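You operate a simulated robot arm through the tools that you are given. There is no shell and no other tool. Be economical: measure what you need, move in short steps, check, and stop when the job is done.

The job below is to be done with a simulated robot arm. You get a single attempt, and the scene is never put back.

## Task
Salt the cheese, lay it in the grey grill basket and shut the lid.
Fine: salt it on its board; the shaker goes back; no salt on the corn.
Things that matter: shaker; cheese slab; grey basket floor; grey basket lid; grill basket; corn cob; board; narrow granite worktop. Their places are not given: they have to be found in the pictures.

Only the result counts: the job must be done as asked and must still hold three seconds after the hand-in. Knocking over, shifting, dropping, spilling or breaking anything else fails it. A push-on lid holds only when it is set on centred and level and pressed home; a screw cap is set on level and turned clockwise until tight.

## Robot
A 7-joint arm with a two-finger parallel gripper, fixed in place. Base frame: the origin is at the foot of the arm, x ahead of it, y to its left, z up. Units: cm, rad, N and s.
With the tool pointing down near the work surface it reaches from about 34 to 78 cm from the base axis. Its first joint turns from -2.897 to 2.897 rad. Payload 3.91 kg.
The TCP is the grasp point between the finger pads, 3 cm short of the fingertips. In the tool frame z runs along the fingers and y along their closing line. The gripper opens to 11 cm. The fingers are 2 cm wide and 1 cm thick; the gripper's body (4.8 by 11.2 cm) begins 5.5 cm behind the TCP.
Orientation is that of the tool frame in the base frame, as a unit quaternion [x, y, z, w]. With the fingers straight down and closing along the base's y, the tool's x points along the base's -x, its y along +y and its z along -z.

## Interface
- The arm moves only by the tool move_arm. Its argument "plan" is text: rows parted by semicolons, each of 7 numbers parted by spaces: the shift along the tool's x, y, z in cm, then the turn, a rotation vector about the tool's x, y, z in rad, then the gripper command, from -1 (shut) to 1 (fully open), values between in proportion. In form: dx dy dz ax ay az gripper; .... A call has 1 to 8 rows; each row is the pose to reach, as a shift and turn from the pose commanded when the call began, along the tool's axes at that moment. Each row takes 0.2 s and may step no farther than 5 cm and 0.15 rad from the row before; otherwise, or with a gripper value out of range, the whole call is refused. Where a pose cannot be reached the arm comes as near as it can. A force on the tool above 40 N (or 10 N above the force at the start of the call, whichever is more), or a blocked arm, ends the call early, and 0.2 s more pass. Each finger travels about 15.3 cm/s and halts on what it meets, pressing with about 29 N; the grip force reading is that of the motor and also rises with nothing between the fingers. The clock runs only during rows and for 0.2 s after the last one: add rows that repeat a pose to give the fingers time. It gives the time, the measured TCP pose, the force on the tool (base axes), the opening and the grip force at its end, in the units of the frame above (readings bear some noise), and new pictures: "show" is both (left out), scene, wrist or none.
- Cameras (640 x 400 px; columns grow to the right, rows downward): "scene" is fixed at [21.93, 64.89, 164.21]; the picture's right is [-0.89, -0.45, 0.00], its down [-0.36, 0.71, -0.61] and it looks along [0.28, -0.55, -0.79] (base axes); focal length 214 px, centre (320, 200). "wrist" rides on the gripper at [-3.6, 0, -5.7] in the tool frame; the picture's right is [0.00, -1.00, 0.00], its down [0.97, 0.00, -0.24] and it looks along [0.24, 0.00, 0.97] (tool axes); focal length 218 px, centre (320, 200).
- move_column(by): slides the trunk up (or, below 0, down) by that many cm; the arm rides with it, the base frame stays. It gives what a move gives, with no picture.
- measure_at(camera, pixels): for up to 12 pixels [column, row] of the newest picture of that camera ("zoom" is the newest enlarged one), the place [x, y, z] in the base frame of the surface seen there, good to about 0.2 cm. It takes no simulated time.
- enlarge(camera, box): a new picture of the part [left, top, right, bottom] of that camera's present view, enlarged. It takes no simulated time.
- sign_off(): hands the job in; it is judged then, once.

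Go step by step. Measure first, check grasps and placings, and put right what went wrong. The budget is 80 turns and 170 pictures, counting those below and the enlarged ones. Unless the task says otherwise, let go and move clear before handing in, and close with one line.

The tools are called after ">>>" as name(argument=value, ...) on one line, values as JSON. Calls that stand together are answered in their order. move_arm: Moves the arm, as the interface text tells. Its arguments: {"type":"object","properties":{"plan":{"type":"string"},"show":{"type":"string","enum":["both","scene","wrist","none"]}},"required":["plan"]} The other tools are called the same way: move_column (by) slides the trunk up or down; measure_at (camera, pixels) gives the place of the surface under pixels of a picture; enlarge (camera, box) takes an enlarged picture of a part of a camera's view; sign_off () hands the job in.

At the start:

```text
time_s: 0.0
ee_pos: [33.69, -17.27, 139.48]
ee_rot: [0.0, 1.0, 0.0, 0.0]
ft_force: [0.1, -0.1, 0.7]
opening: 10.97
grip_force: 0.0
trunk travel left (down, up): [-57.5, 3.5]
```

scene: 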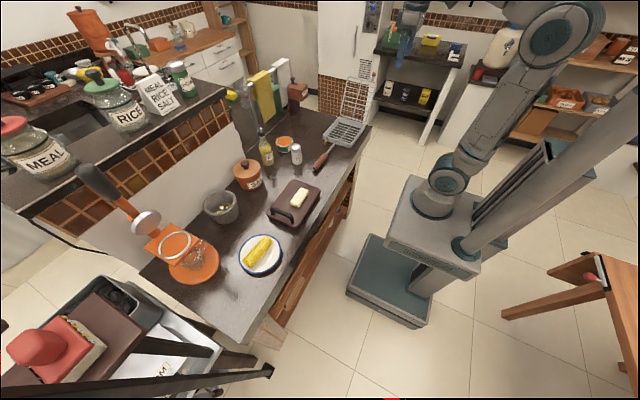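
wrist: 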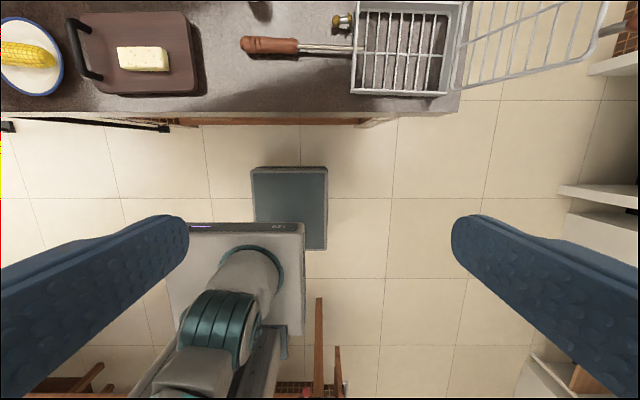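

The scene shows the cheese on a brown board near (298,198), corn on a plate near (260,252), a basket with open lid near (345,125), and a shaker candidate near (296,155). I'll enlarge these first.

>>> enlarge(camera="scene", box=[220, 60, 390, 230])

>>> enlarge(camera="wrist", box=[230, 0, 640, 130])

>>> measure_at(camera="scene", pixels=[[298, 198], [296, 147], [296, 160], [283, 142], [266, 150], [340, 130], [353, 100], [320, 163], [285, 210], [318, 192], [258, 250], [330, 178]])

>>> measure_at(camera="wrist", pixels=[[118, 47], [168, 47], [143, 60], [118, 70], [168, 71], [260, 45], [355, 5], [355, 92], [448, 95], [462, 5], [405, 50], [600, 10]])

```text
2.35 times, centred on (305, 145) of scene
```

zoom: 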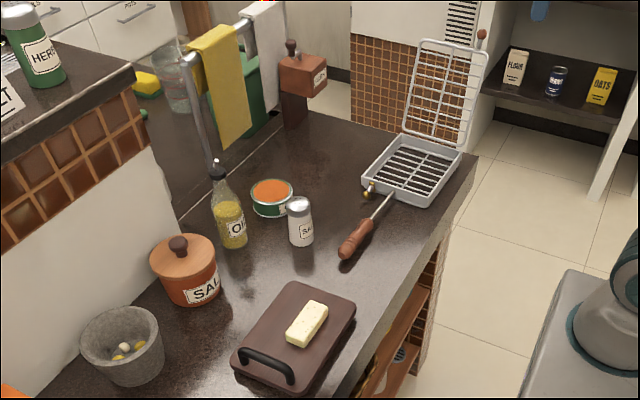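

```text
1.56 times, centred on (435, 65) of wrist
```

zoom: 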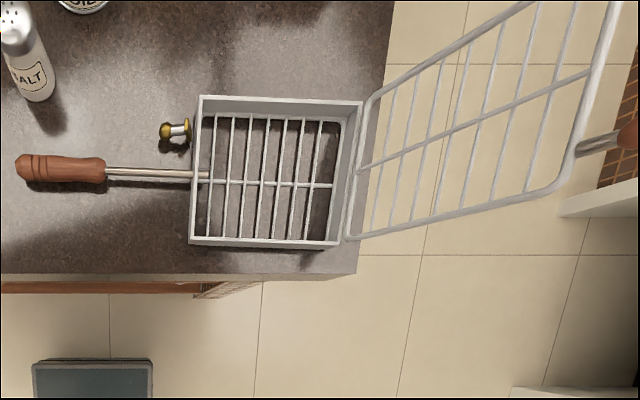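

```text
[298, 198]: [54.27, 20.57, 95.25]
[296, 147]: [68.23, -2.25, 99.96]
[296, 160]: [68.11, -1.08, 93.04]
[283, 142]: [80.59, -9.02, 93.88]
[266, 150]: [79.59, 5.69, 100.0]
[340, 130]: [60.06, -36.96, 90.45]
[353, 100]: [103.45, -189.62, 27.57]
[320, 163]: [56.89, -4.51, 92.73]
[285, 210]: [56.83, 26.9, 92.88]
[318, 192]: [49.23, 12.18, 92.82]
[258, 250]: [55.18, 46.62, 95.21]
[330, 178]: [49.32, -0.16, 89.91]
```

```text
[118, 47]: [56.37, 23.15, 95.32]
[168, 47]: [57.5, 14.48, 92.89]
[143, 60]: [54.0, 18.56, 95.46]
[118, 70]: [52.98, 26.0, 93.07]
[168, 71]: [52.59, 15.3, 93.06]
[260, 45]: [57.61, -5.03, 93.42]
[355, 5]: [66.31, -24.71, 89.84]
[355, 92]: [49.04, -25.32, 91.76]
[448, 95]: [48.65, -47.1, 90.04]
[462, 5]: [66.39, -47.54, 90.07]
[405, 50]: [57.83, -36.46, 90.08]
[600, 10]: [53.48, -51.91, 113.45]
```

Cheese is around (54.3,20), shaker about (68.2,-1.7) with its top at z≈100, and the basket about (58,-36) with its lid hinged on the -y side. I'll zoom in on the lid and shaker for details.

>>> enlarge(camera="scene", box=[310, 70, 390, 120])

>>> enlarge(camera="scene", box=[310, 110, 380, 160])

>>> enlarge(camera="scene", box=[250, 130, 330, 180])

```text
8.00 times, centred on (350, 95) of scene
```

zoom: 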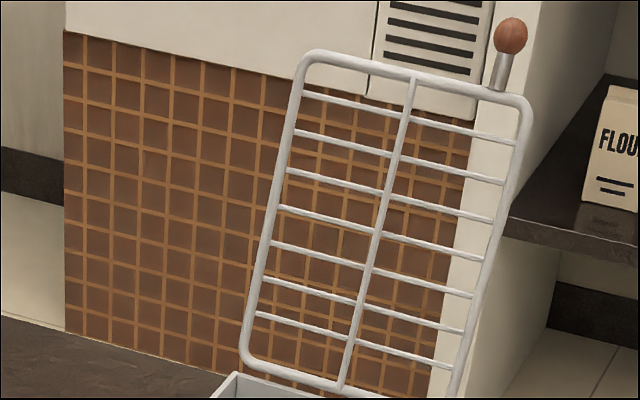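

```text
8.00 times, centred on (345, 135) of scene
```

zoom: 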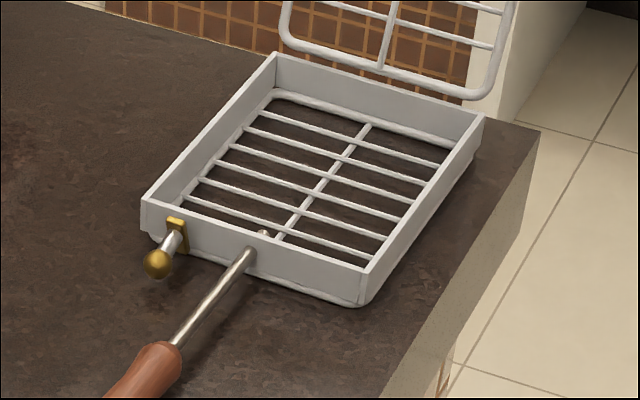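

```text
8.00 times, centred on (290, 155) of scene
```

zoom: 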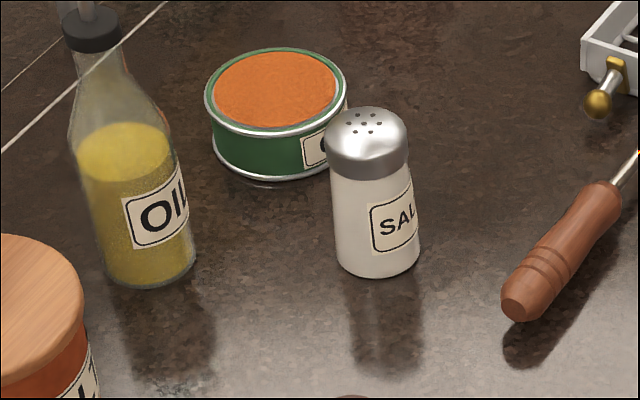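

The shaker is a salt shaker with holes in its cap. I'll measure it in this zoom, and then the lid knob and brass catch.

>>> measure_at(camera="zoom", pixels=[[365, 122], [333, 150], [408, 150], [345, 265], [412, 262], [375, 230], [275, 90], [130, 270], [598, 105], [615, 65]])

>>> enlarge(camera="scene", box=[340, 65, 390, 96])

>>> enlarge(camera="wrist", box=[160, 0, 320, 100])

```text
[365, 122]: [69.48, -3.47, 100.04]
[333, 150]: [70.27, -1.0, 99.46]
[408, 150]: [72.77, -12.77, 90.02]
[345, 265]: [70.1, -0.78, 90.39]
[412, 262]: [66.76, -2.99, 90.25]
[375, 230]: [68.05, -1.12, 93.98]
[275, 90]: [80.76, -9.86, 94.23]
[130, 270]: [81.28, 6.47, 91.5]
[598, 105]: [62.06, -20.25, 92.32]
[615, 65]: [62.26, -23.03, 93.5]
```

```text
12.80 times, centred on (365, 80) of scene
```

zoom: 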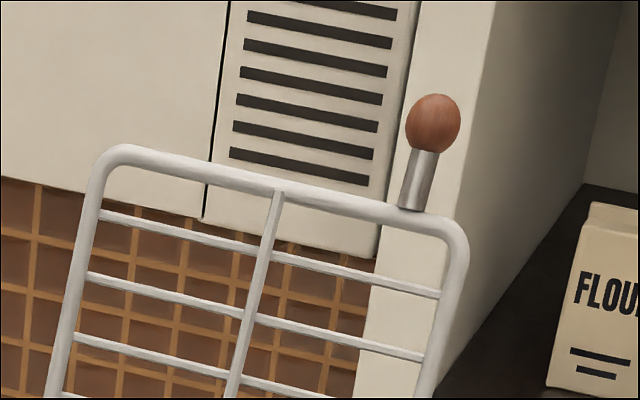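

```text
4.00 times, centred on (240, 50) of wrist
```

zoom: 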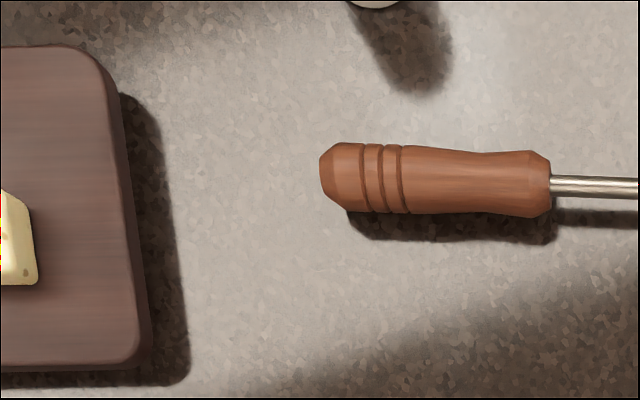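

>>> measure_at(camera="wrist", pixels=[[627, 27], [463, 85], [598, 20], [530, 2], [116, 50], [119, 70], [166, 69], [166, 48], [130, 40], [68, 20], [90, 75]])

>>> enlarge(camera="scene", box=[365, 70, 381, 80])

```text
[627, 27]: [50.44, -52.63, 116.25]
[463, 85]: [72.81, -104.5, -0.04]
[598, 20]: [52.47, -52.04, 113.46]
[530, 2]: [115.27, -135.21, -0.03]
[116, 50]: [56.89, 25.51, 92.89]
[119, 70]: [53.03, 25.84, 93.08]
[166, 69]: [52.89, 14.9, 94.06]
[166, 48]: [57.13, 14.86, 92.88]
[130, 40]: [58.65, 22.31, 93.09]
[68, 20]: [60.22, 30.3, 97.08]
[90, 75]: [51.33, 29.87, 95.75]
```

```text
16.00 times, centred on (373, 75) of scene
```

zoom: 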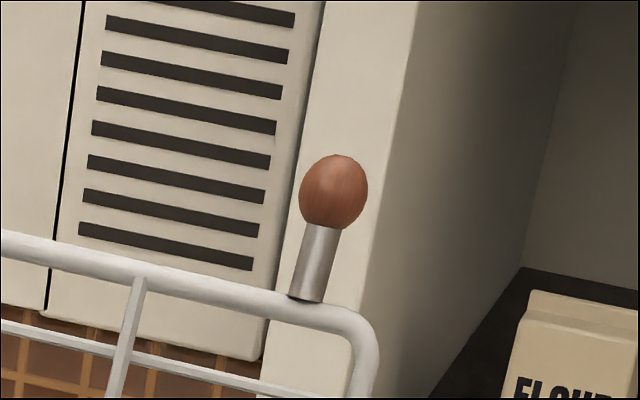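

The shaker axis is near (69.1,-2.8). The lid knob is at (50.4,-52.6,116), tilted a little past vertical. I'll pitch the hand 60° towards +x and move it in front of the shaker.

>>> move_arm(plan="-2.04 1.81 2.5 0 -0.131 0 1; -4.08 3.62 5 0 -0.262 0 1; -6.12 5.44 7.5 0 -0.393 0 1; -8.15 7.25 10 0 -0.524 0 1; -10.2 9.06 13 0 -0.655 0 1; -12.2 10.9 16.5 0 -0.786 0 1; -14.3 12.7 20 0 -0.917 0 1; -16.3 14.5 23.5 0 -1.047 0 1")

```text
time_s: 1.8
ee_pos: [49.97, -5.56, 115.48]
ee_rot: [0.026, 0.866, -0.015, 0.5]
ft_force: [2.9, 7.9, -0.3]
opening: 11.05
grip_force: 0.1
trunk travel left (down, up): [-57.5, 3.5]
```

scene: 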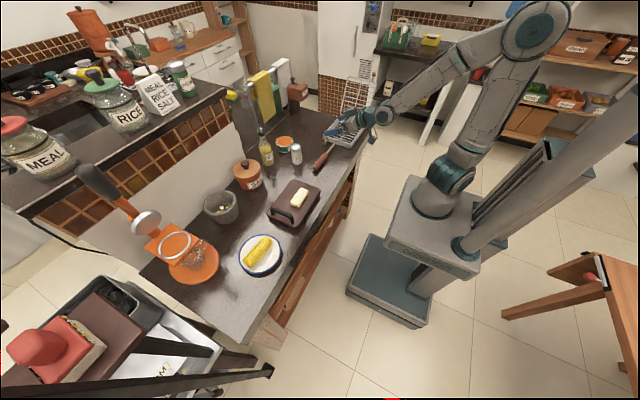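
wrist: 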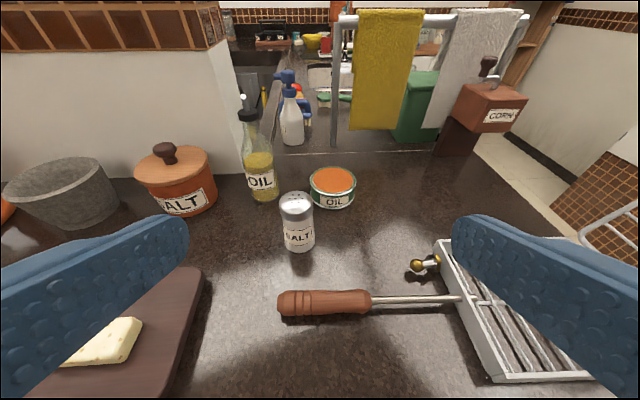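

The shaker is clearly visible at (297,220) in the wrist view. I'll measure it again from here.

>>> measure_at(camera="wrist", pixels=[[296, 196], [282, 210], [312, 210], [286, 243], [314, 243], [299, 235], [280, 302], [340, 292], [300, 220]])

>>> move_arm(plan="0 0 0 0 0 0 1", show="none")

```text
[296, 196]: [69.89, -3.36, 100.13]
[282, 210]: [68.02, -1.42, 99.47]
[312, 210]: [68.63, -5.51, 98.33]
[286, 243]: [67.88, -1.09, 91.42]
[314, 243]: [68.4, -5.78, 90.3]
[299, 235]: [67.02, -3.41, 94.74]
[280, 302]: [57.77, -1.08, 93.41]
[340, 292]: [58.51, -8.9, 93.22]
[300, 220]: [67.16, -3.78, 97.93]
```

```text
time_s: 2.2
ee_pos: [49.99, -2.83, 115.52]
ee_rot: [0.001, 0.866, -0.001, 0.5]
ft_force: [0.5, 0.4, 0.2]
opening: 11.0
grip_force: 0.0
trunk travel left (down, up): [-57.5, 3.5]
```

The shaker axis is now at (69.3,-3.45) with a radius of about 2.2. I'll line up with it and advance partway.

>>> move_arm(plan="3.6 -0.3 2 0 0 0 1; 7.24 -0.66 5 0 0 0 1; 7.24 -0.66 9 0 0 0 1; 7.24 -0.66 13 0 0 0 1; 7.24 -0.66 16 0 0 0 1; 7.24 -0.66 16 0 0 0 1")

```text
time_s: 3.6
ee_pos: [60.46, -3.22, 101.6]
ee_rot: [-0.001, 0.866, 0.001, 0.5]
ft_force: [0.6, -0.5, 0.0]
opening: 11.01
grip_force: 0.1
out of reach, approached as far as the arm can: row 1, 2
trunk travel left (down, up): [-57.5, 3.5]
```

scene: 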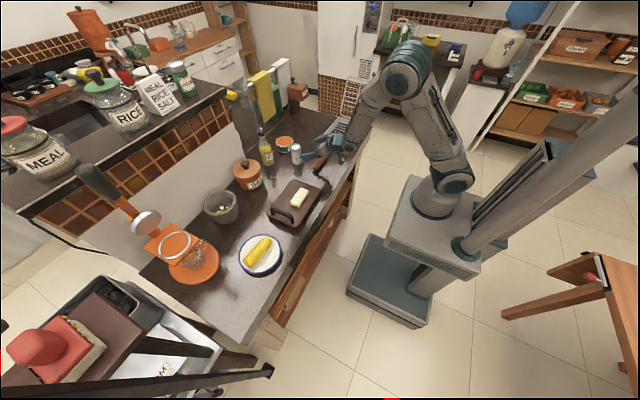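
wrist: 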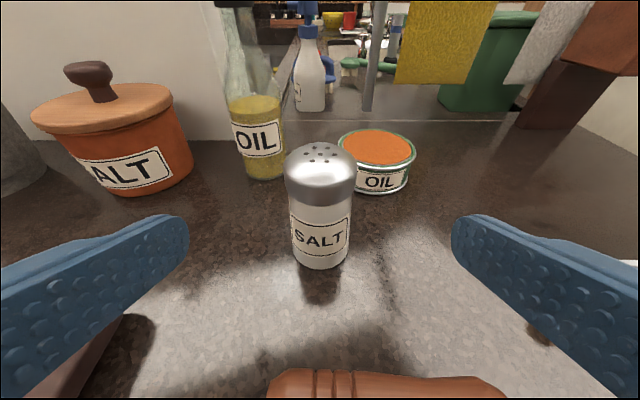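

It is aligned with the shaker centred at (320,190). I'll advance 10.5 cm and close.

>>> move_arm(plan="0.2 -0.1 4 0 0 0 1; 0.43 -0.2 8 0 0 0 1; 0.43 -0.2 10.5 0 0 0 1; 0.43 -0.2 10.5 0 0 0 1; 0.43 -0.2 10.5 0 0 0 -1; 0.43 -0.2 10.5 0 0 0 -1; 0.43 -0.2 10.5 0 0 0 -1")

```text
time_s: 5.2
ee_pos: [69.16, -3.59, 95.87]
ee_rot: [0.0, 0.866, -0.001, 0.5]
ft_force: [0.8, 1.0, -0.3]
opening: 4.91
grip_force: 29.3
trunk travel left (down, up): [-57.5, 3.5]
```

scene: 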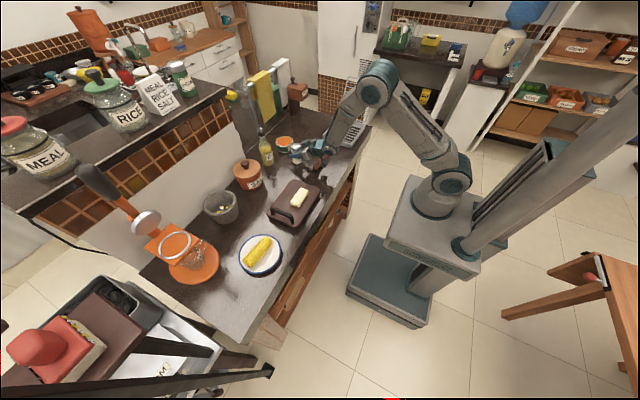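
wrist: 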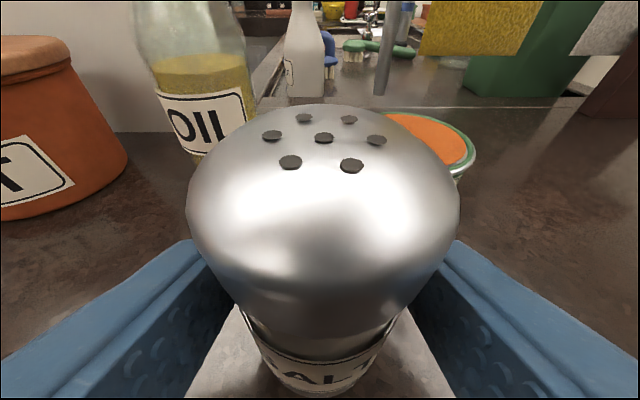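

The shaker is held: opening is 4.91 and grip 29 N. I'll lift it straight up 14 cm.

>>> move_arm(plan="-2.6 0 -1.5 0 0 0 -1; -5.2 0 -3 0 0 0 -1; -8.7 0 -5 0 0 0 -1; -12.1 0 -7 0 0 0 -1; -12.1 0 -7 0 0 0 -1", show="scene")

>>> enlarge(camera="scene", box=[260, 170, 330, 230])

```text
time_s: 6.4
ee_pos: [69.05, -3.92, 109.83]
ee_rot: [0.0, 0.866, 0.0, 0.499]
ft_force: [-0.5, 0.0, -1.3]
opening: 4.94
grip_force: 29.0
trunk travel left (down, up): [-57.5, 3.5]
```

scene: 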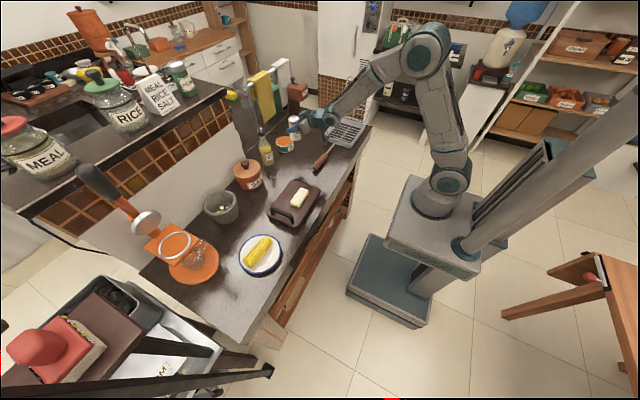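

```text
6.67 times, centred on (295, 200) of scene
```

zoom: 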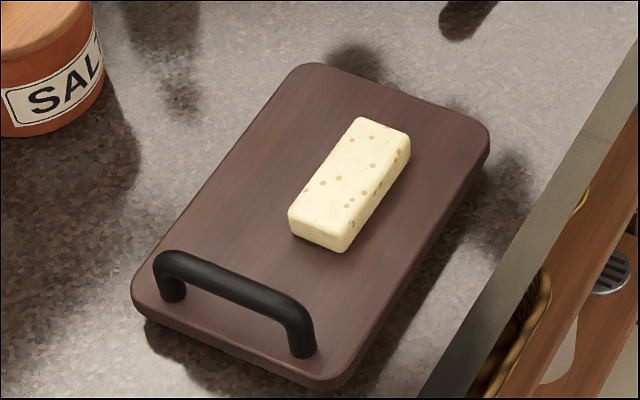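

>>> measure_at(camera="zoom", pixels=[[358, 121], [406, 136], [291, 210], [338, 228], [349, 175], [338, 248], [409, 155], [295, 232]])

```text
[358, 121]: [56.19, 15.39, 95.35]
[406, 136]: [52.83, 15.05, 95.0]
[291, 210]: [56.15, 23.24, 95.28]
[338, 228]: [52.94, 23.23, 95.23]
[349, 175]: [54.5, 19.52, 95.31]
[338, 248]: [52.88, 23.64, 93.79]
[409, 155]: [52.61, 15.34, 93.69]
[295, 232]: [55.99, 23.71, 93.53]
```

The cheese spans x 52.7–56.3, y 14.9–23.7, top z 95.4. I'll carry the upright shaker over it while levelling the hand.

>>> move_arm(plan="1 3.4 -1.4 0 0 0 -1; 2.1 6.9 -2.8 0 0 0 -1; 3.3 10.4 -4.2 0 0 0 -1; 4.5 13.9 -5.6 0 -0.13 0 -1; 5.6 17.4 -7.1 0 -0.26 0 -1; 6.7 20.9 -8.5 0 -0.39 0 -1; 7.78 24.4 -9.9 0 -0.523 0 -1; 7.78 24.4 -9.9 0 -0.523 0 -1")

```text
time_s: 8.2
ee_pos: [56.6, 20.83, 108.35]
ee_rot: [0.0, 0.707, 0.0, 0.707]
ft_force: [-0.4, -0.5, -1.3]
opening: 4.92
grip_force: 28.6
trunk travel left (down, up): [-57.5, 3.5]
```

scene: 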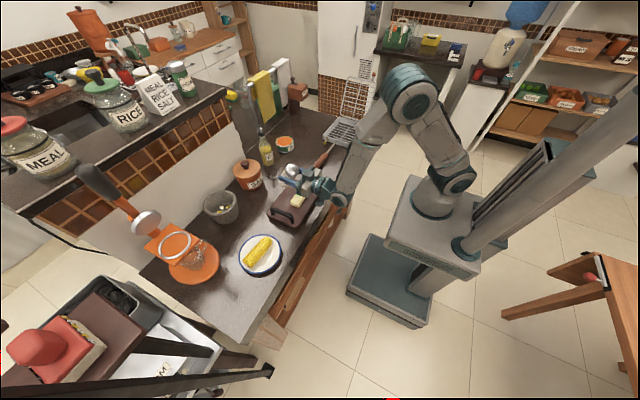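
wrist: 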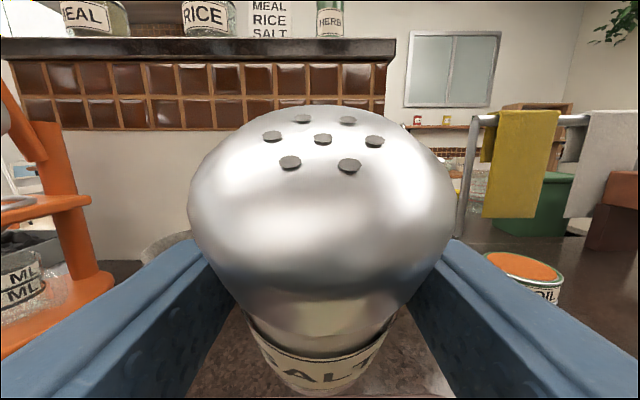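

Level and upright above the cheese. I'll lower 3 cm and roll about the tool axis with the cap swinging towards -y, away from the corn.

>>> move_arm(plan="0.5 0 0 0 0 0.15 -1; 1 0 0 0 0 0.3 -1; 1.5 0 0 0 0 0.45 -1; 2 0 0 0 0 0.6 -1; 2.5 0 0 0 0 0.75 -1; 3 0 0 0 0 0.9 -1; 3 0 0 0 0 1.05 -1; 3 0 0 0 0 1.2 -1", show="none")

```text
time_s: 10.0
ee_pos: [56.52, 20.75, 105.23]
ee_rot: [0.401, 0.583, 0.4, 0.582]
ft_force: [0.3, 0.4, -1.5]
opening: 4.94
grip_force: 28.3
trunk travel left (down, up): [-57.5, 3.5]
```

Rolling works. I'm continuing to 2.4 rad.

>>> move_arm(plan="0 0 0 0 0 0.15 -1; 0 0 0 0 0 0.3 -1; 0 0 0 0 0 0.45 -1; 0 0 0 0 0 0.6 -1; 0 0 0 0 0 0.75 -1; 0 0 0 0 0 0.9 -1; 0 0 0 0 0 1.05 -1; 0 0 0 0 0 1.2 -1", show="both")

>>> enlarge(camera="scene", box=[260, 150, 350, 230])

```text
time_s: 11.8
ee_pos: [56.65, 20.78, 105.18]
ee_rot: [0.66, 0.255, 0.659, 0.256]
ft_force: [-0.8, -0.6, -1.2]
opening: 4.92
grip_force: 28.8
trunk travel left (down, up): [-57.5, 3.5]
```

scene: 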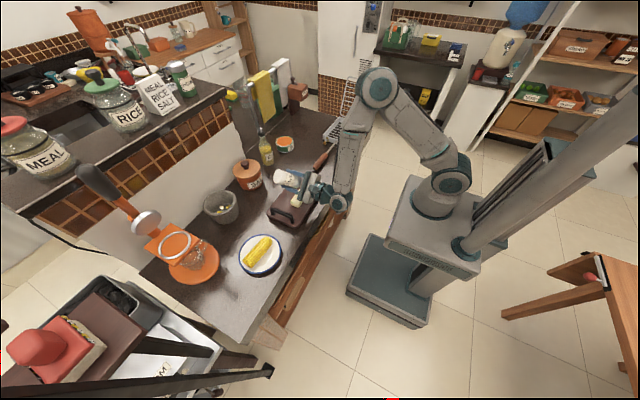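
wrist: 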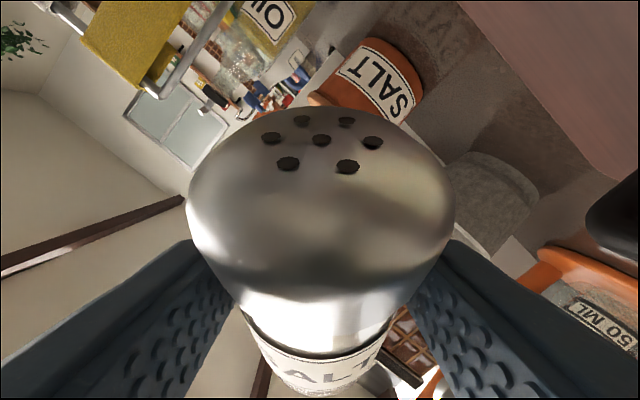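

```text
5.00 times, centred on (305, 190) of scene
```

zoom: 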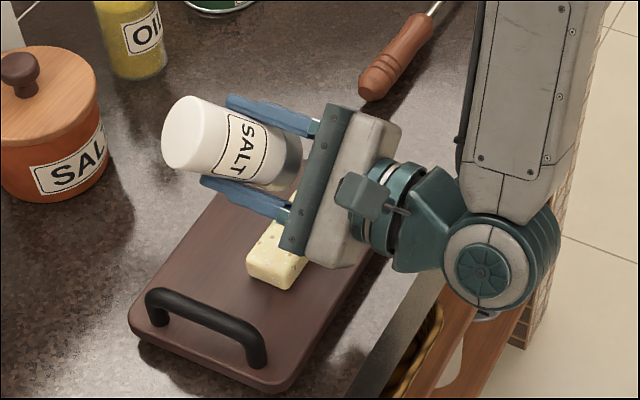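

The shaker is at 137° of roll with the cap above the cheese. I'll finish the inversion to about 180°, lowering slightly and centring.

>>> move_arm(plan="-0.4 0 0 0 0 0.15 -1; -0.8 0 0 0 0 0.3 -1; -1.2 0 0 0 0 0.45 -1; -1.6 0 0 0 0 0.6 -1; -1.98 -0.05 0 0 0 0.74 -1; -1.98 -0.05 0 0 0 0.74 -1", show="both")

>>> enlarge(camera="scene", box=[260, 150, 350, 230])

```text
time_s: 13.2
ee_pos: [56.65, 19.37, 103.77]
ee_rot: [0.707, -0.001, 0.708, 0.0]
ft_force: [0.0, 0.1, -1.9]
opening: 4.92
grip_force: 29.0
trunk travel left (down, up): [-57.5, 3.5]
```

scene: 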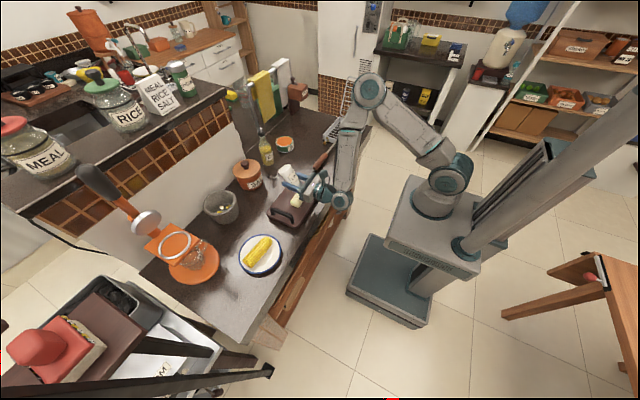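
wrist: 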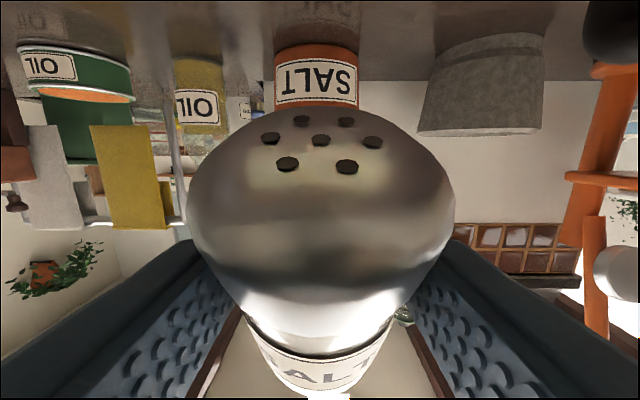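

```text
5.00 times, centred on (305, 190) of scene
```

zoom: 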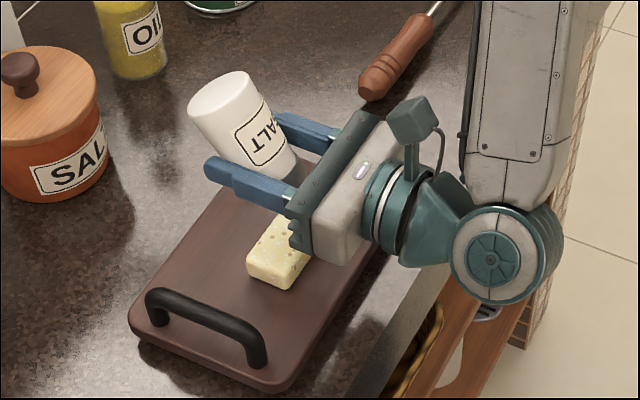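

Fully rolled, cap about 4.5 cm above the cheese, no salt visible yet. I'll shake up and down.

>>> move_arm(plan="3 0 0 0 0 0 -1; 0 0 0 0 0 0 -1; 3 0 0 0 0 0 -1; 0 0 0 0 0 0 -1; 3 0 0 0 0 0 -1; 0 0 0 0 0 0 -1; 0 0 0 0 0 0 -1", show="scene")

>>> enlarge(camera="scene", box=[280, 180, 320, 212])

```text
time_s: 14.8
ee_pos: [56.42, 19.25, 103.94]
ee_rot: [0.707, 0.001, 0.707, 0.001]
ft_force: [0.0, -0.5, -0.8]
opening: 4.92
grip_force: 29.2
trunk travel left (down, up): [-57.5, 3.5]
```

scene: 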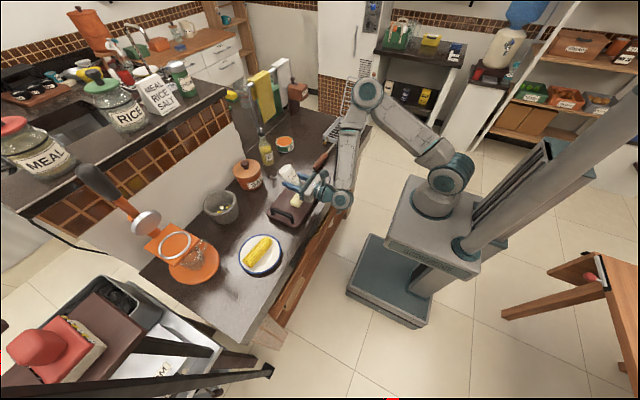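

```text
12.50 times, centred on (300, 196) of scene
```

zoom: 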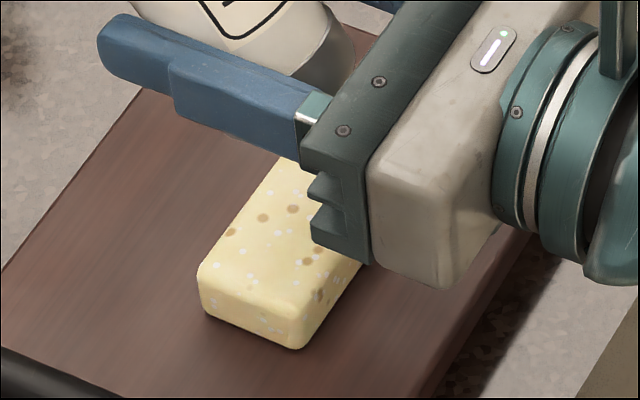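

White grains are now showing on the cheese around (270,250) in the zoom, so shaking works. I'll do one more round for good coverage.

>>> move_arm(plan="3 1 0 0 0 0 -1; 0 1 0 0 0 0 -1; 3 0 0 0 0 0 -1; 0 -1 0 0 0 0 -1; 3 -1 0 0 0 0 -1; 0 0 0 0 0 0 -1; 0 0 0 0 0 0 -1", show="scene")

>>> enlarge(camera="scene", box=[280, 180, 320, 212])

```text
time_s: 16.4
ee_pos: [56.69, 19.46, 103.53]
ee_rot: [0.708, 0.001, 0.707, 0.001]
ft_force: [0.5, -0.1, -1.0]
opening: 4.93
grip_force: 28.8
trunk travel left (down, up): [-57.5, 3.5]
```

scene: 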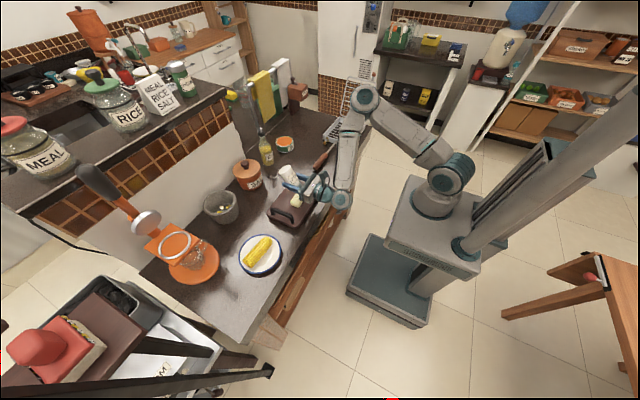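

```text
12.50 times, centred on (300, 196) of scene
```

zoom: 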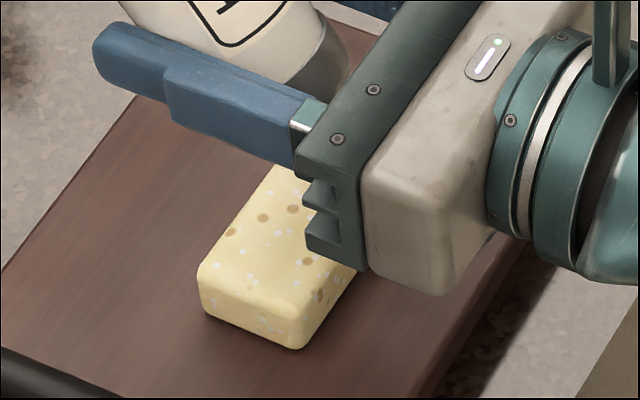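

The cheese is visibly salted. Rolling the shaker back upright now by the same route.

>>> move_arm(plan="0.4 -0.4 0 0 0 -0.15 -1; 0.8 -0.8 0 0 0 -0.3 -1; 1.2 -1.2 0 0 0 -0.45 -1; 1.5 -1.4 0 0 0 -0.6 -1; 1.5 -1.4 0 0 0 -0.75 -1; 1.5 -1.4 0 0 0 -0.9 -1; 1.5 -1.4 0 0 0 -1.05 -1; 1.5 -1.4 0 0 0 -1.2 -1", show="none")

>>> move_arm(plan="0 0 0 0 0 -0.15 -1; 0 0 0 0 0 -0.3 -1; 0 0 0 0 0 -0.45 -1; 0 0 0 0 0 -0.6 -1; 0 0 0 0 0 -0.75 -1; 0 0 0 0 0 -0.9 -1; 0 0 0 0 0 -1.05 -1; 0 0 0 0 0 -1.2 -1", show="none")

>>> move_arm(plan="0 0 0 0 0 -0.15 -1; 0 0 0 0 0 -0.3 -1; 0 0 0 0 0 -0.45 -1; 0 0 0 0 0 -0.6 -1; 0 0 0 0 0 -0.74 -1; 0 0 0 0 0 -0.74 -1", show="both")

```text
time_s: 18.2
ee_pos: [56.51, 20.85, 105.02]
ee_rot: [0.582, 0.401, 0.583, 0.401]
ft_force: [0.1, 0.0, -1.4]
opening: 4.91
grip_force: 29.2
trunk travel left (down, up): [-57.5, 3.5]
```

```text
time_s: 20.0
ee_pos: [56.57, 21.02, 105.18]
ee_rot: [0.254, 0.66, 0.254, 0.66]
ft_force: [-0.1, 0.4, -1.6]
opening: 4.93
grip_force: 29.6
trunk travel left (down, up): [-57.5, 3.5]
```

```text
time_s: 21.4
ee_pos: [56.6, 20.94, 105.34]
ee_rot: [-0.001, 0.707, -0.001, 0.707]
ft_force: [-0.8, 0.6, -2.2]
opening: 4.94
grip_force: 28.6
trunk travel left (down, up): [-57.5, 3.5]
```

scene: 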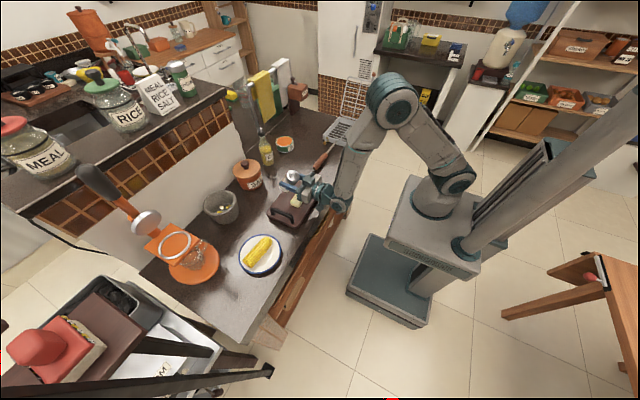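
wrist: 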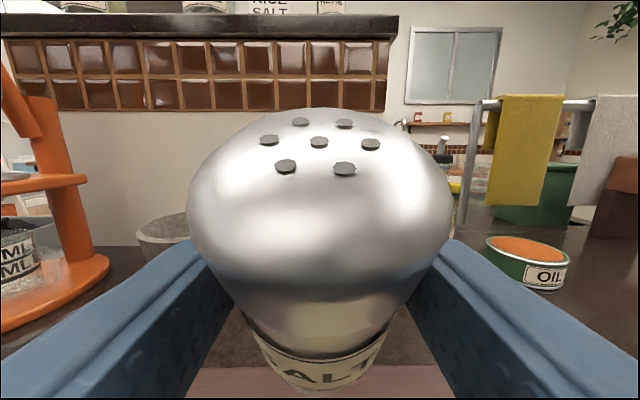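

Upright again. I'm carrying it back above its spot and restoring the 30° downward pitch.

>>> move_arm(plan="-3 -2 1 0 0 0 -1; -4.5 -5.5 2.5 0 0.13 0 -1; -4.5 -9.5 4.5 0 0.26 0 -1; -4.5 -13.3 6.5 0 0.39 0 -1; -4.5 -17.1 8.5 0 0.523 0 -1; -4.5 -21 10.7 0 0.523 0 -1; -4.5 -24.5 12.6 0 0.523 0 -1; -4.5 -24.5 12.6 0 0.523 0 -1", show="none")

>>> move_arm(plan="0 0 0 0 0 0 -1", show="both")

>>> enlarge(camera="scene", box=[270, 170, 330, 220])

```text
time_s: 23.2
ee_pos: [69.01, -3.36, 109.56]
ee_rot: [-0.001, 0.866, 0.0, 0.5]
ft_force: [-0.1, -0.4, -1.2]
opening: 4.91
grip_force: 29.0
trunk travel left (down, up): [-57.5, 3.5]
```

```text
time_s: 23.6
ee_pos: [69.07, -3.32, 109.5]
ee_rot: [0.0, 0.866, 0.0, 0.499]
ft_force: [-0.7, 0.3, -1.7]
opening: 4.94
grip_force: 29.0
trunk travel left (down, up): [-57.5, 3.5]
```

scene: 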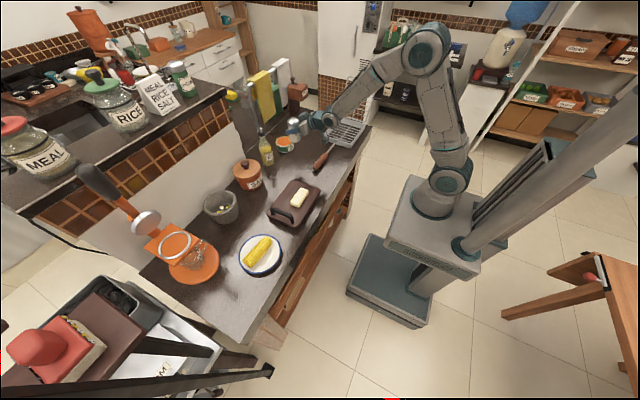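
wrist: 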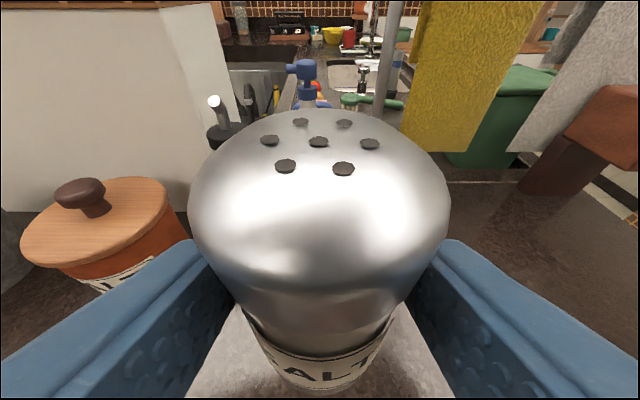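

```text
8.00 times, centred on (300, 195) of scene
```

zoom: 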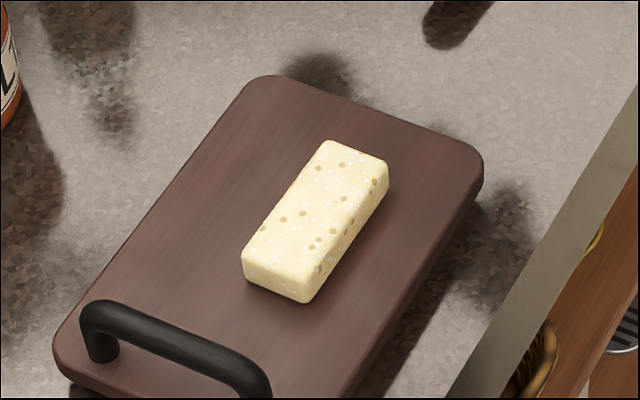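

The cheese is well salted and the board is clean. I'm lowering the shaker to its original place.

>>> move_arm(plan="3.5 -0.25 2 0 0 0 -1; 7 -0.25 4 0 0 0 -1; 10 -0.25 5.8 0 0 0 -1; 11.2 -0.25 6.5 0 0 0 -1; 11.65 -0.25 6.75 0 0 0 -1; 11.65 -0.25 6.75 0 0 0 -1", show="scene")

>>> enlarge(camera="scene", box=[260, 130, 330, 180])

```text
time_s: 25.0
ee_pos: [69.05, -3.67, 96.06]
ee_rot: [0.0, 0.866, -0.001, 0.5]
ft_force: [0.1, 0.6, -1.7]
opening: 4.92
grip_force: 29.2
trunk travel left (down, up): [-57.5, 3.5]
```

scene: 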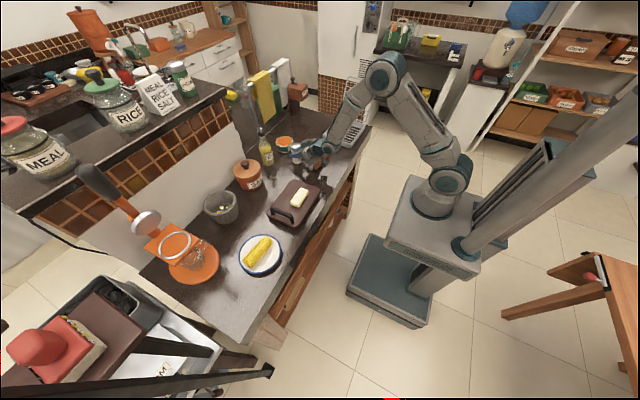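

```text
8.00 times, centred on (295, 155) of scene
```

zoom: 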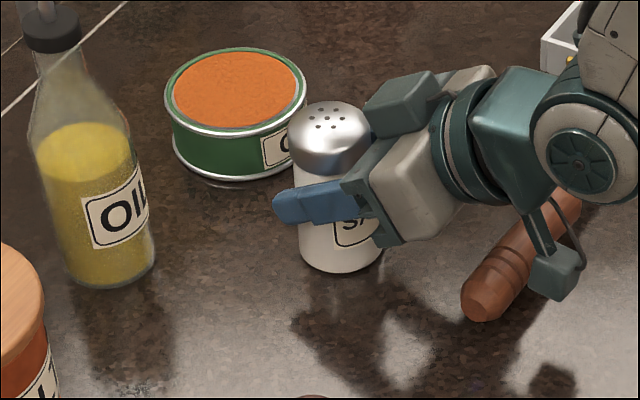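

It is about 0.2 cm above the surface. I'll ease down the last bit and check the force.

>>> move_arm(plan="0.09 0 0.05 0 0 0 -1; 0.17 0 0.1 0 0 0 -1; 0.17 0 0.1 0 0 0 -1", show="none")

```text
time_s: 25.8
ee_pos: [69.24, -3.8, 96.06]
ee_rot: [0.0, 0.866, 0.0, 0.5]
ft_force: [0.5, 0.8, 1.4]
opening: 4.91
grip_force: 28.6
trunk travel left (down, up): [-57.5, 3.5]
```

The force rose from -1.7 to +1.4 N, so it is seated. I'll release and back straight out.

>>> move_arm(plan="0.17 0 0.1 0 0 0 0; 0.17 0 0.1 0 0 0 0.9; 0.17 0 0.1 0 0 0 0.9; 0.1 0 -3 0 0 0 0.9; 0 0 -7 0 0 0 0.9; 0 0 -11 0 0 0 0.9; 0 0 -15 0 0 0 0.9; 0 0 -15 0 0 0 0.9", show="both")

```text
time_s: 27.6
ee_pos: [56.24, -3.76, 103.65]
ee_rot: [0.0, 0.866, 0.0, 0.5]
ft_force: [0.3, -0.3, 1.1]
opening: 10.46
grip_force: 0.1
trunk travel left (down, up): [-57.5, 3.5]
```

scene: 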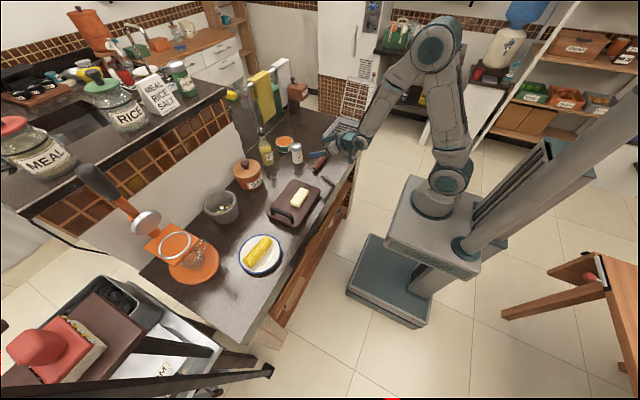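
wrist: 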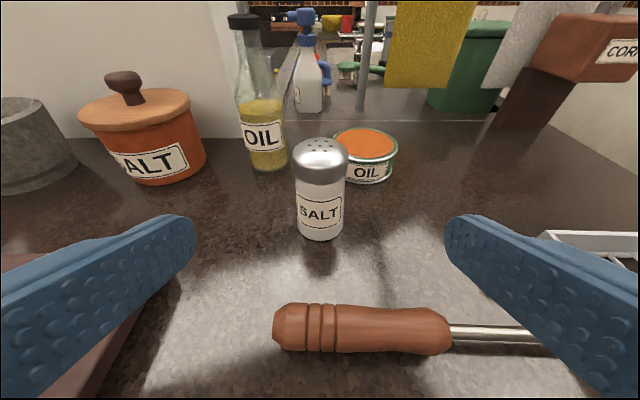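

The shaker stands in its original spot. Next I'll turn the hand straight down above the cheese, fingers closing along its length.

>>> move_arm(plan="-2 1 -3.5 0 0.14 0 1; -3 4.5 -4.47 0 0.28 0 1; -4.35 8.5 -4.47 0 0.42 0 1; -4.35 12.5 -4.47 0 0.56 0 1; -4.35 16 -4.47 0 0.7 0 1; -4.35 19.5 -4.47 0 0.84 0 1; -4.35 23.1 -4.47 0 0.97 0 1; -4.35 23.1 -4.47 0 1.047 0 1", show="wrist")

>>> move_arm(plan="0 0 0 0 0 0 1", show="wrist")

```text
time_s: 29.4
ee_pos: [54.54, 18.99, 109.71]
ee_rot: [0.0, 1.0, 0.0, 0.0]
ft_force: [-0.1, -0.4, 0.2]
opening: 10.98
grip_force: 0.1
trunk travel left (down, up): [-57.5, 3.5]
```

wrist: 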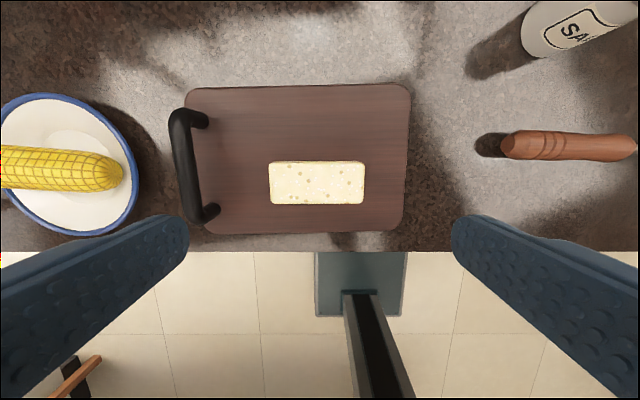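

```text
time_s: 29.8
ee_pos: [54.51, 19.12, 109.72]
ee_rot: [-0.001, 1.0, -0.001, 0.0]
ft_force: [-0.2, 0.3, -0.1]
opening: 10.97
grip_force: 0.0
trunk travel left (down, up): [-57.5, 3.5]
```

wrist: 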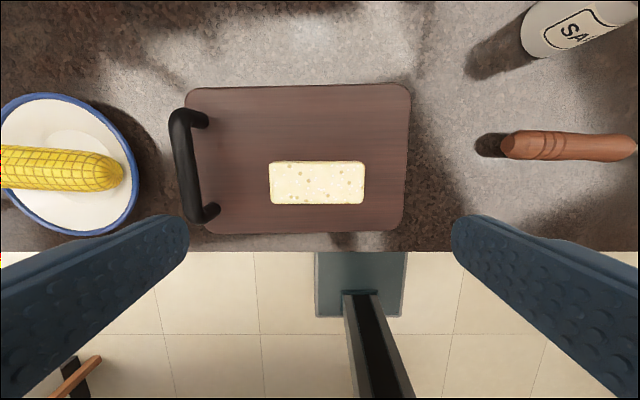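

>>> measure_at(camera="wrist", pixels=[[273, 165], [360, 165], [273, 200], [360, 200], [317, 183], [270, 210], [230, 180], [390, 180]])

```text
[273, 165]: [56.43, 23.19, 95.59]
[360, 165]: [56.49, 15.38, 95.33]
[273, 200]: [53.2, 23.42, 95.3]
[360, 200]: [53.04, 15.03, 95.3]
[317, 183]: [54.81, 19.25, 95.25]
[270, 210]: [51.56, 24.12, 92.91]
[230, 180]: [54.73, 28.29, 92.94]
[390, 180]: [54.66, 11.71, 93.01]
```

The cheese centre is (54.75,19.3). I'll descend so the tips stop just above the board, then close.

>>> move_arm(plan="-0.2 0.2 4.5 0 0 0 1; -0.2 0.2 9 0 0 0 1; -0.2 0.2 12 0 0 0 1; -0.2 0.2 13.4 0 0 0 1; -0.2 0.2 13.4 0 0 0 1", show="none")

>>> move_arm(plan="0 0 0 0 0 0 0.7; 0 0 0 0 0 0 0.5; 0 0 0 0 0 0 0.5", show="both")

```text
time_s: 31.0
ee_pos: [54.7, 19.36, 96.34]
ee_rot: [0.0, 1.0, 0.0, 0.0]
ft_force: [0.5, 0.2, -0.9]
opening: 10.99
grip_force: 0.1
trunk travel left (down, up): [-57.5, 3.5]
```

```text
time_s: 31.8
ee_pos: [54.86, 19.38, 96.33]
ee_rot: [0.0, 1.0, 0.0, 0.0]
ft_force: [-0.1, -0.2, -0.8]
opening: 8.93
grip_force: 29.1
trunk travel left (down, up): [-57.5, 3.5]
```

scene: 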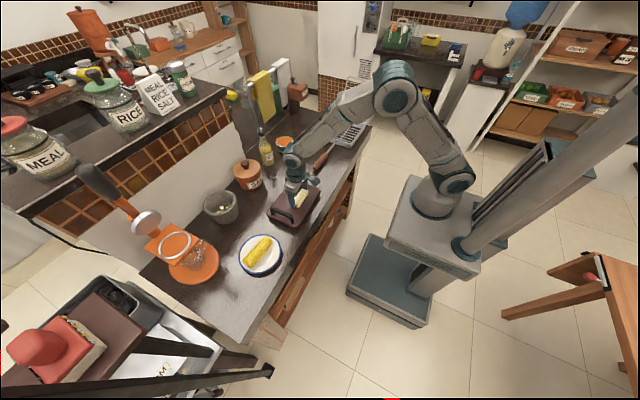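
wrist: 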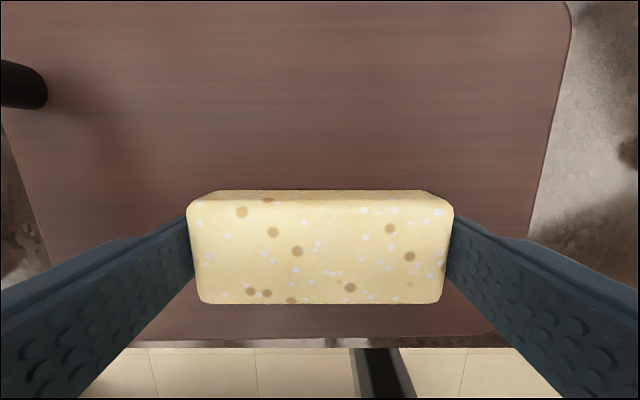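

The cheese is gripped at 8.93 opening and 29 N. Lifting and carrying it over towards the basket.

>>> move_arm(plan="0 0 -3 0 0 0 0.5; 0 0 -7 0 0 0 0.5; 0 0 -11 0 0 0 0.5; 0 -4 -13 0 0 0 0.5; -0.5 -8.5 -13 0 0 0 0.5; -1 -13 -13 0 0 0 0.5; -1.5 -17.5 -13 0 0 0 0.5; -2 -22 -13 0 0 0 0.5", show="none")

>>> move_arm(plan="-0.2 -4.5 0 0 0 0 0.5; -0.4 -9 0 0 0 0 0.5; -0.6 -13.5 0 0 0 0 0.5; -0.8 -18 0 0 0 0 0.5; -0.8 -22.5 0 0 0 0 0.5; -0.8 -27 0 0 0 0 0.5; -0.8 -32 0 0 0 0 0.5; -0.8 -32 0 0 0 0 0.5", show="both")

```text
time_s: 33.6
ee_pos: [56.47, -2.61, 109.22]
ee_rot: [0.002, 1.0, 0.0, 0.0]
ft_force: [0.5, 0.3, -1.2]
opening: 8.91
grip_force: 29.4
trunk travel left (down, up): [-57.5, 3.5]
```

```text
time_s: 35.4
ee_pos: [57.75, -34.57, 109.19]
ee_rot: [0.0, 1.0, 0.001, 0.0]
ft_force: [-0.1, -0.3, -0.8]
opening: 8.92
grip_force: 29.4
trunk travel left (down, up): [-57.5, 3.5]
```

scene: 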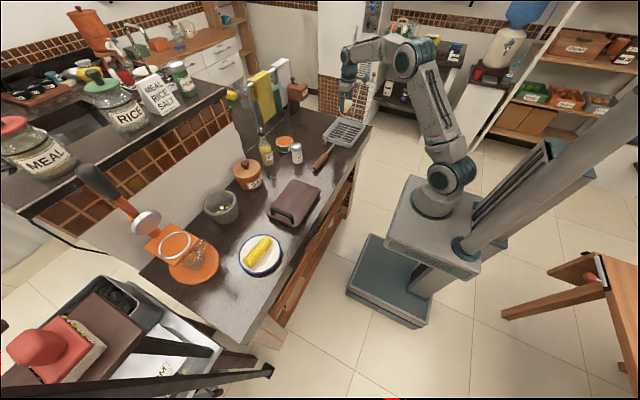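
wrist: 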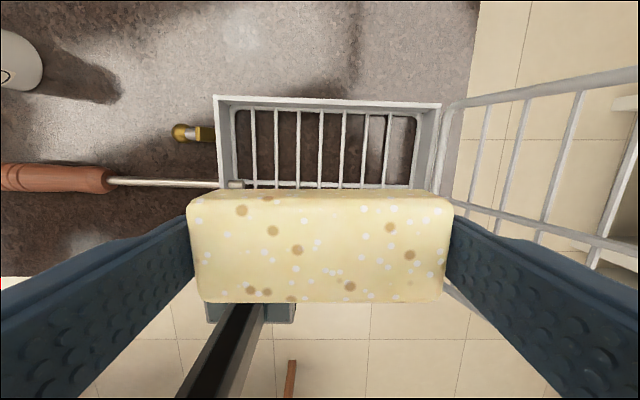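

The cheese is over the basket region. I'll measure the basket rim and floor bars in this view.

>>> measure_at(camera="wrist", pixels=[[216, 98], [228, 108], [440, 105], [225, 150], [433, 150], [300, 105], [275, 150], [320, 150], [330, 185], [412, 125], [198, 134], [240, 184]])

>>> enlarge(camera="scene", box=[310, 90, 390, 160])

```text
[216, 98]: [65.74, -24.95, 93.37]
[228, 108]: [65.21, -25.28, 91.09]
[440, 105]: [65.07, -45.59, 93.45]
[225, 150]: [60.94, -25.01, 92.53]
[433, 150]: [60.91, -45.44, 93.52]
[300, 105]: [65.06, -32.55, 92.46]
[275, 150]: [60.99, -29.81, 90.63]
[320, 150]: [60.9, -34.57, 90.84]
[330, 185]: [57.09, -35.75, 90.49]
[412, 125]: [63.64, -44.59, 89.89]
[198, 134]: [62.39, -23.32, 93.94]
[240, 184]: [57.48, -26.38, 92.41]
```

```text
5.71 times, centred on (350, 125) of scene
```

zoom: 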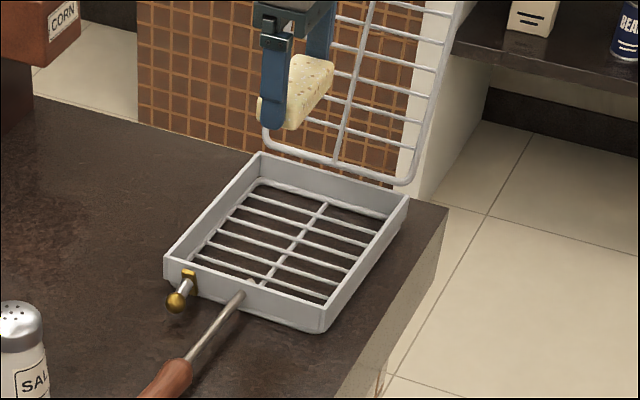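

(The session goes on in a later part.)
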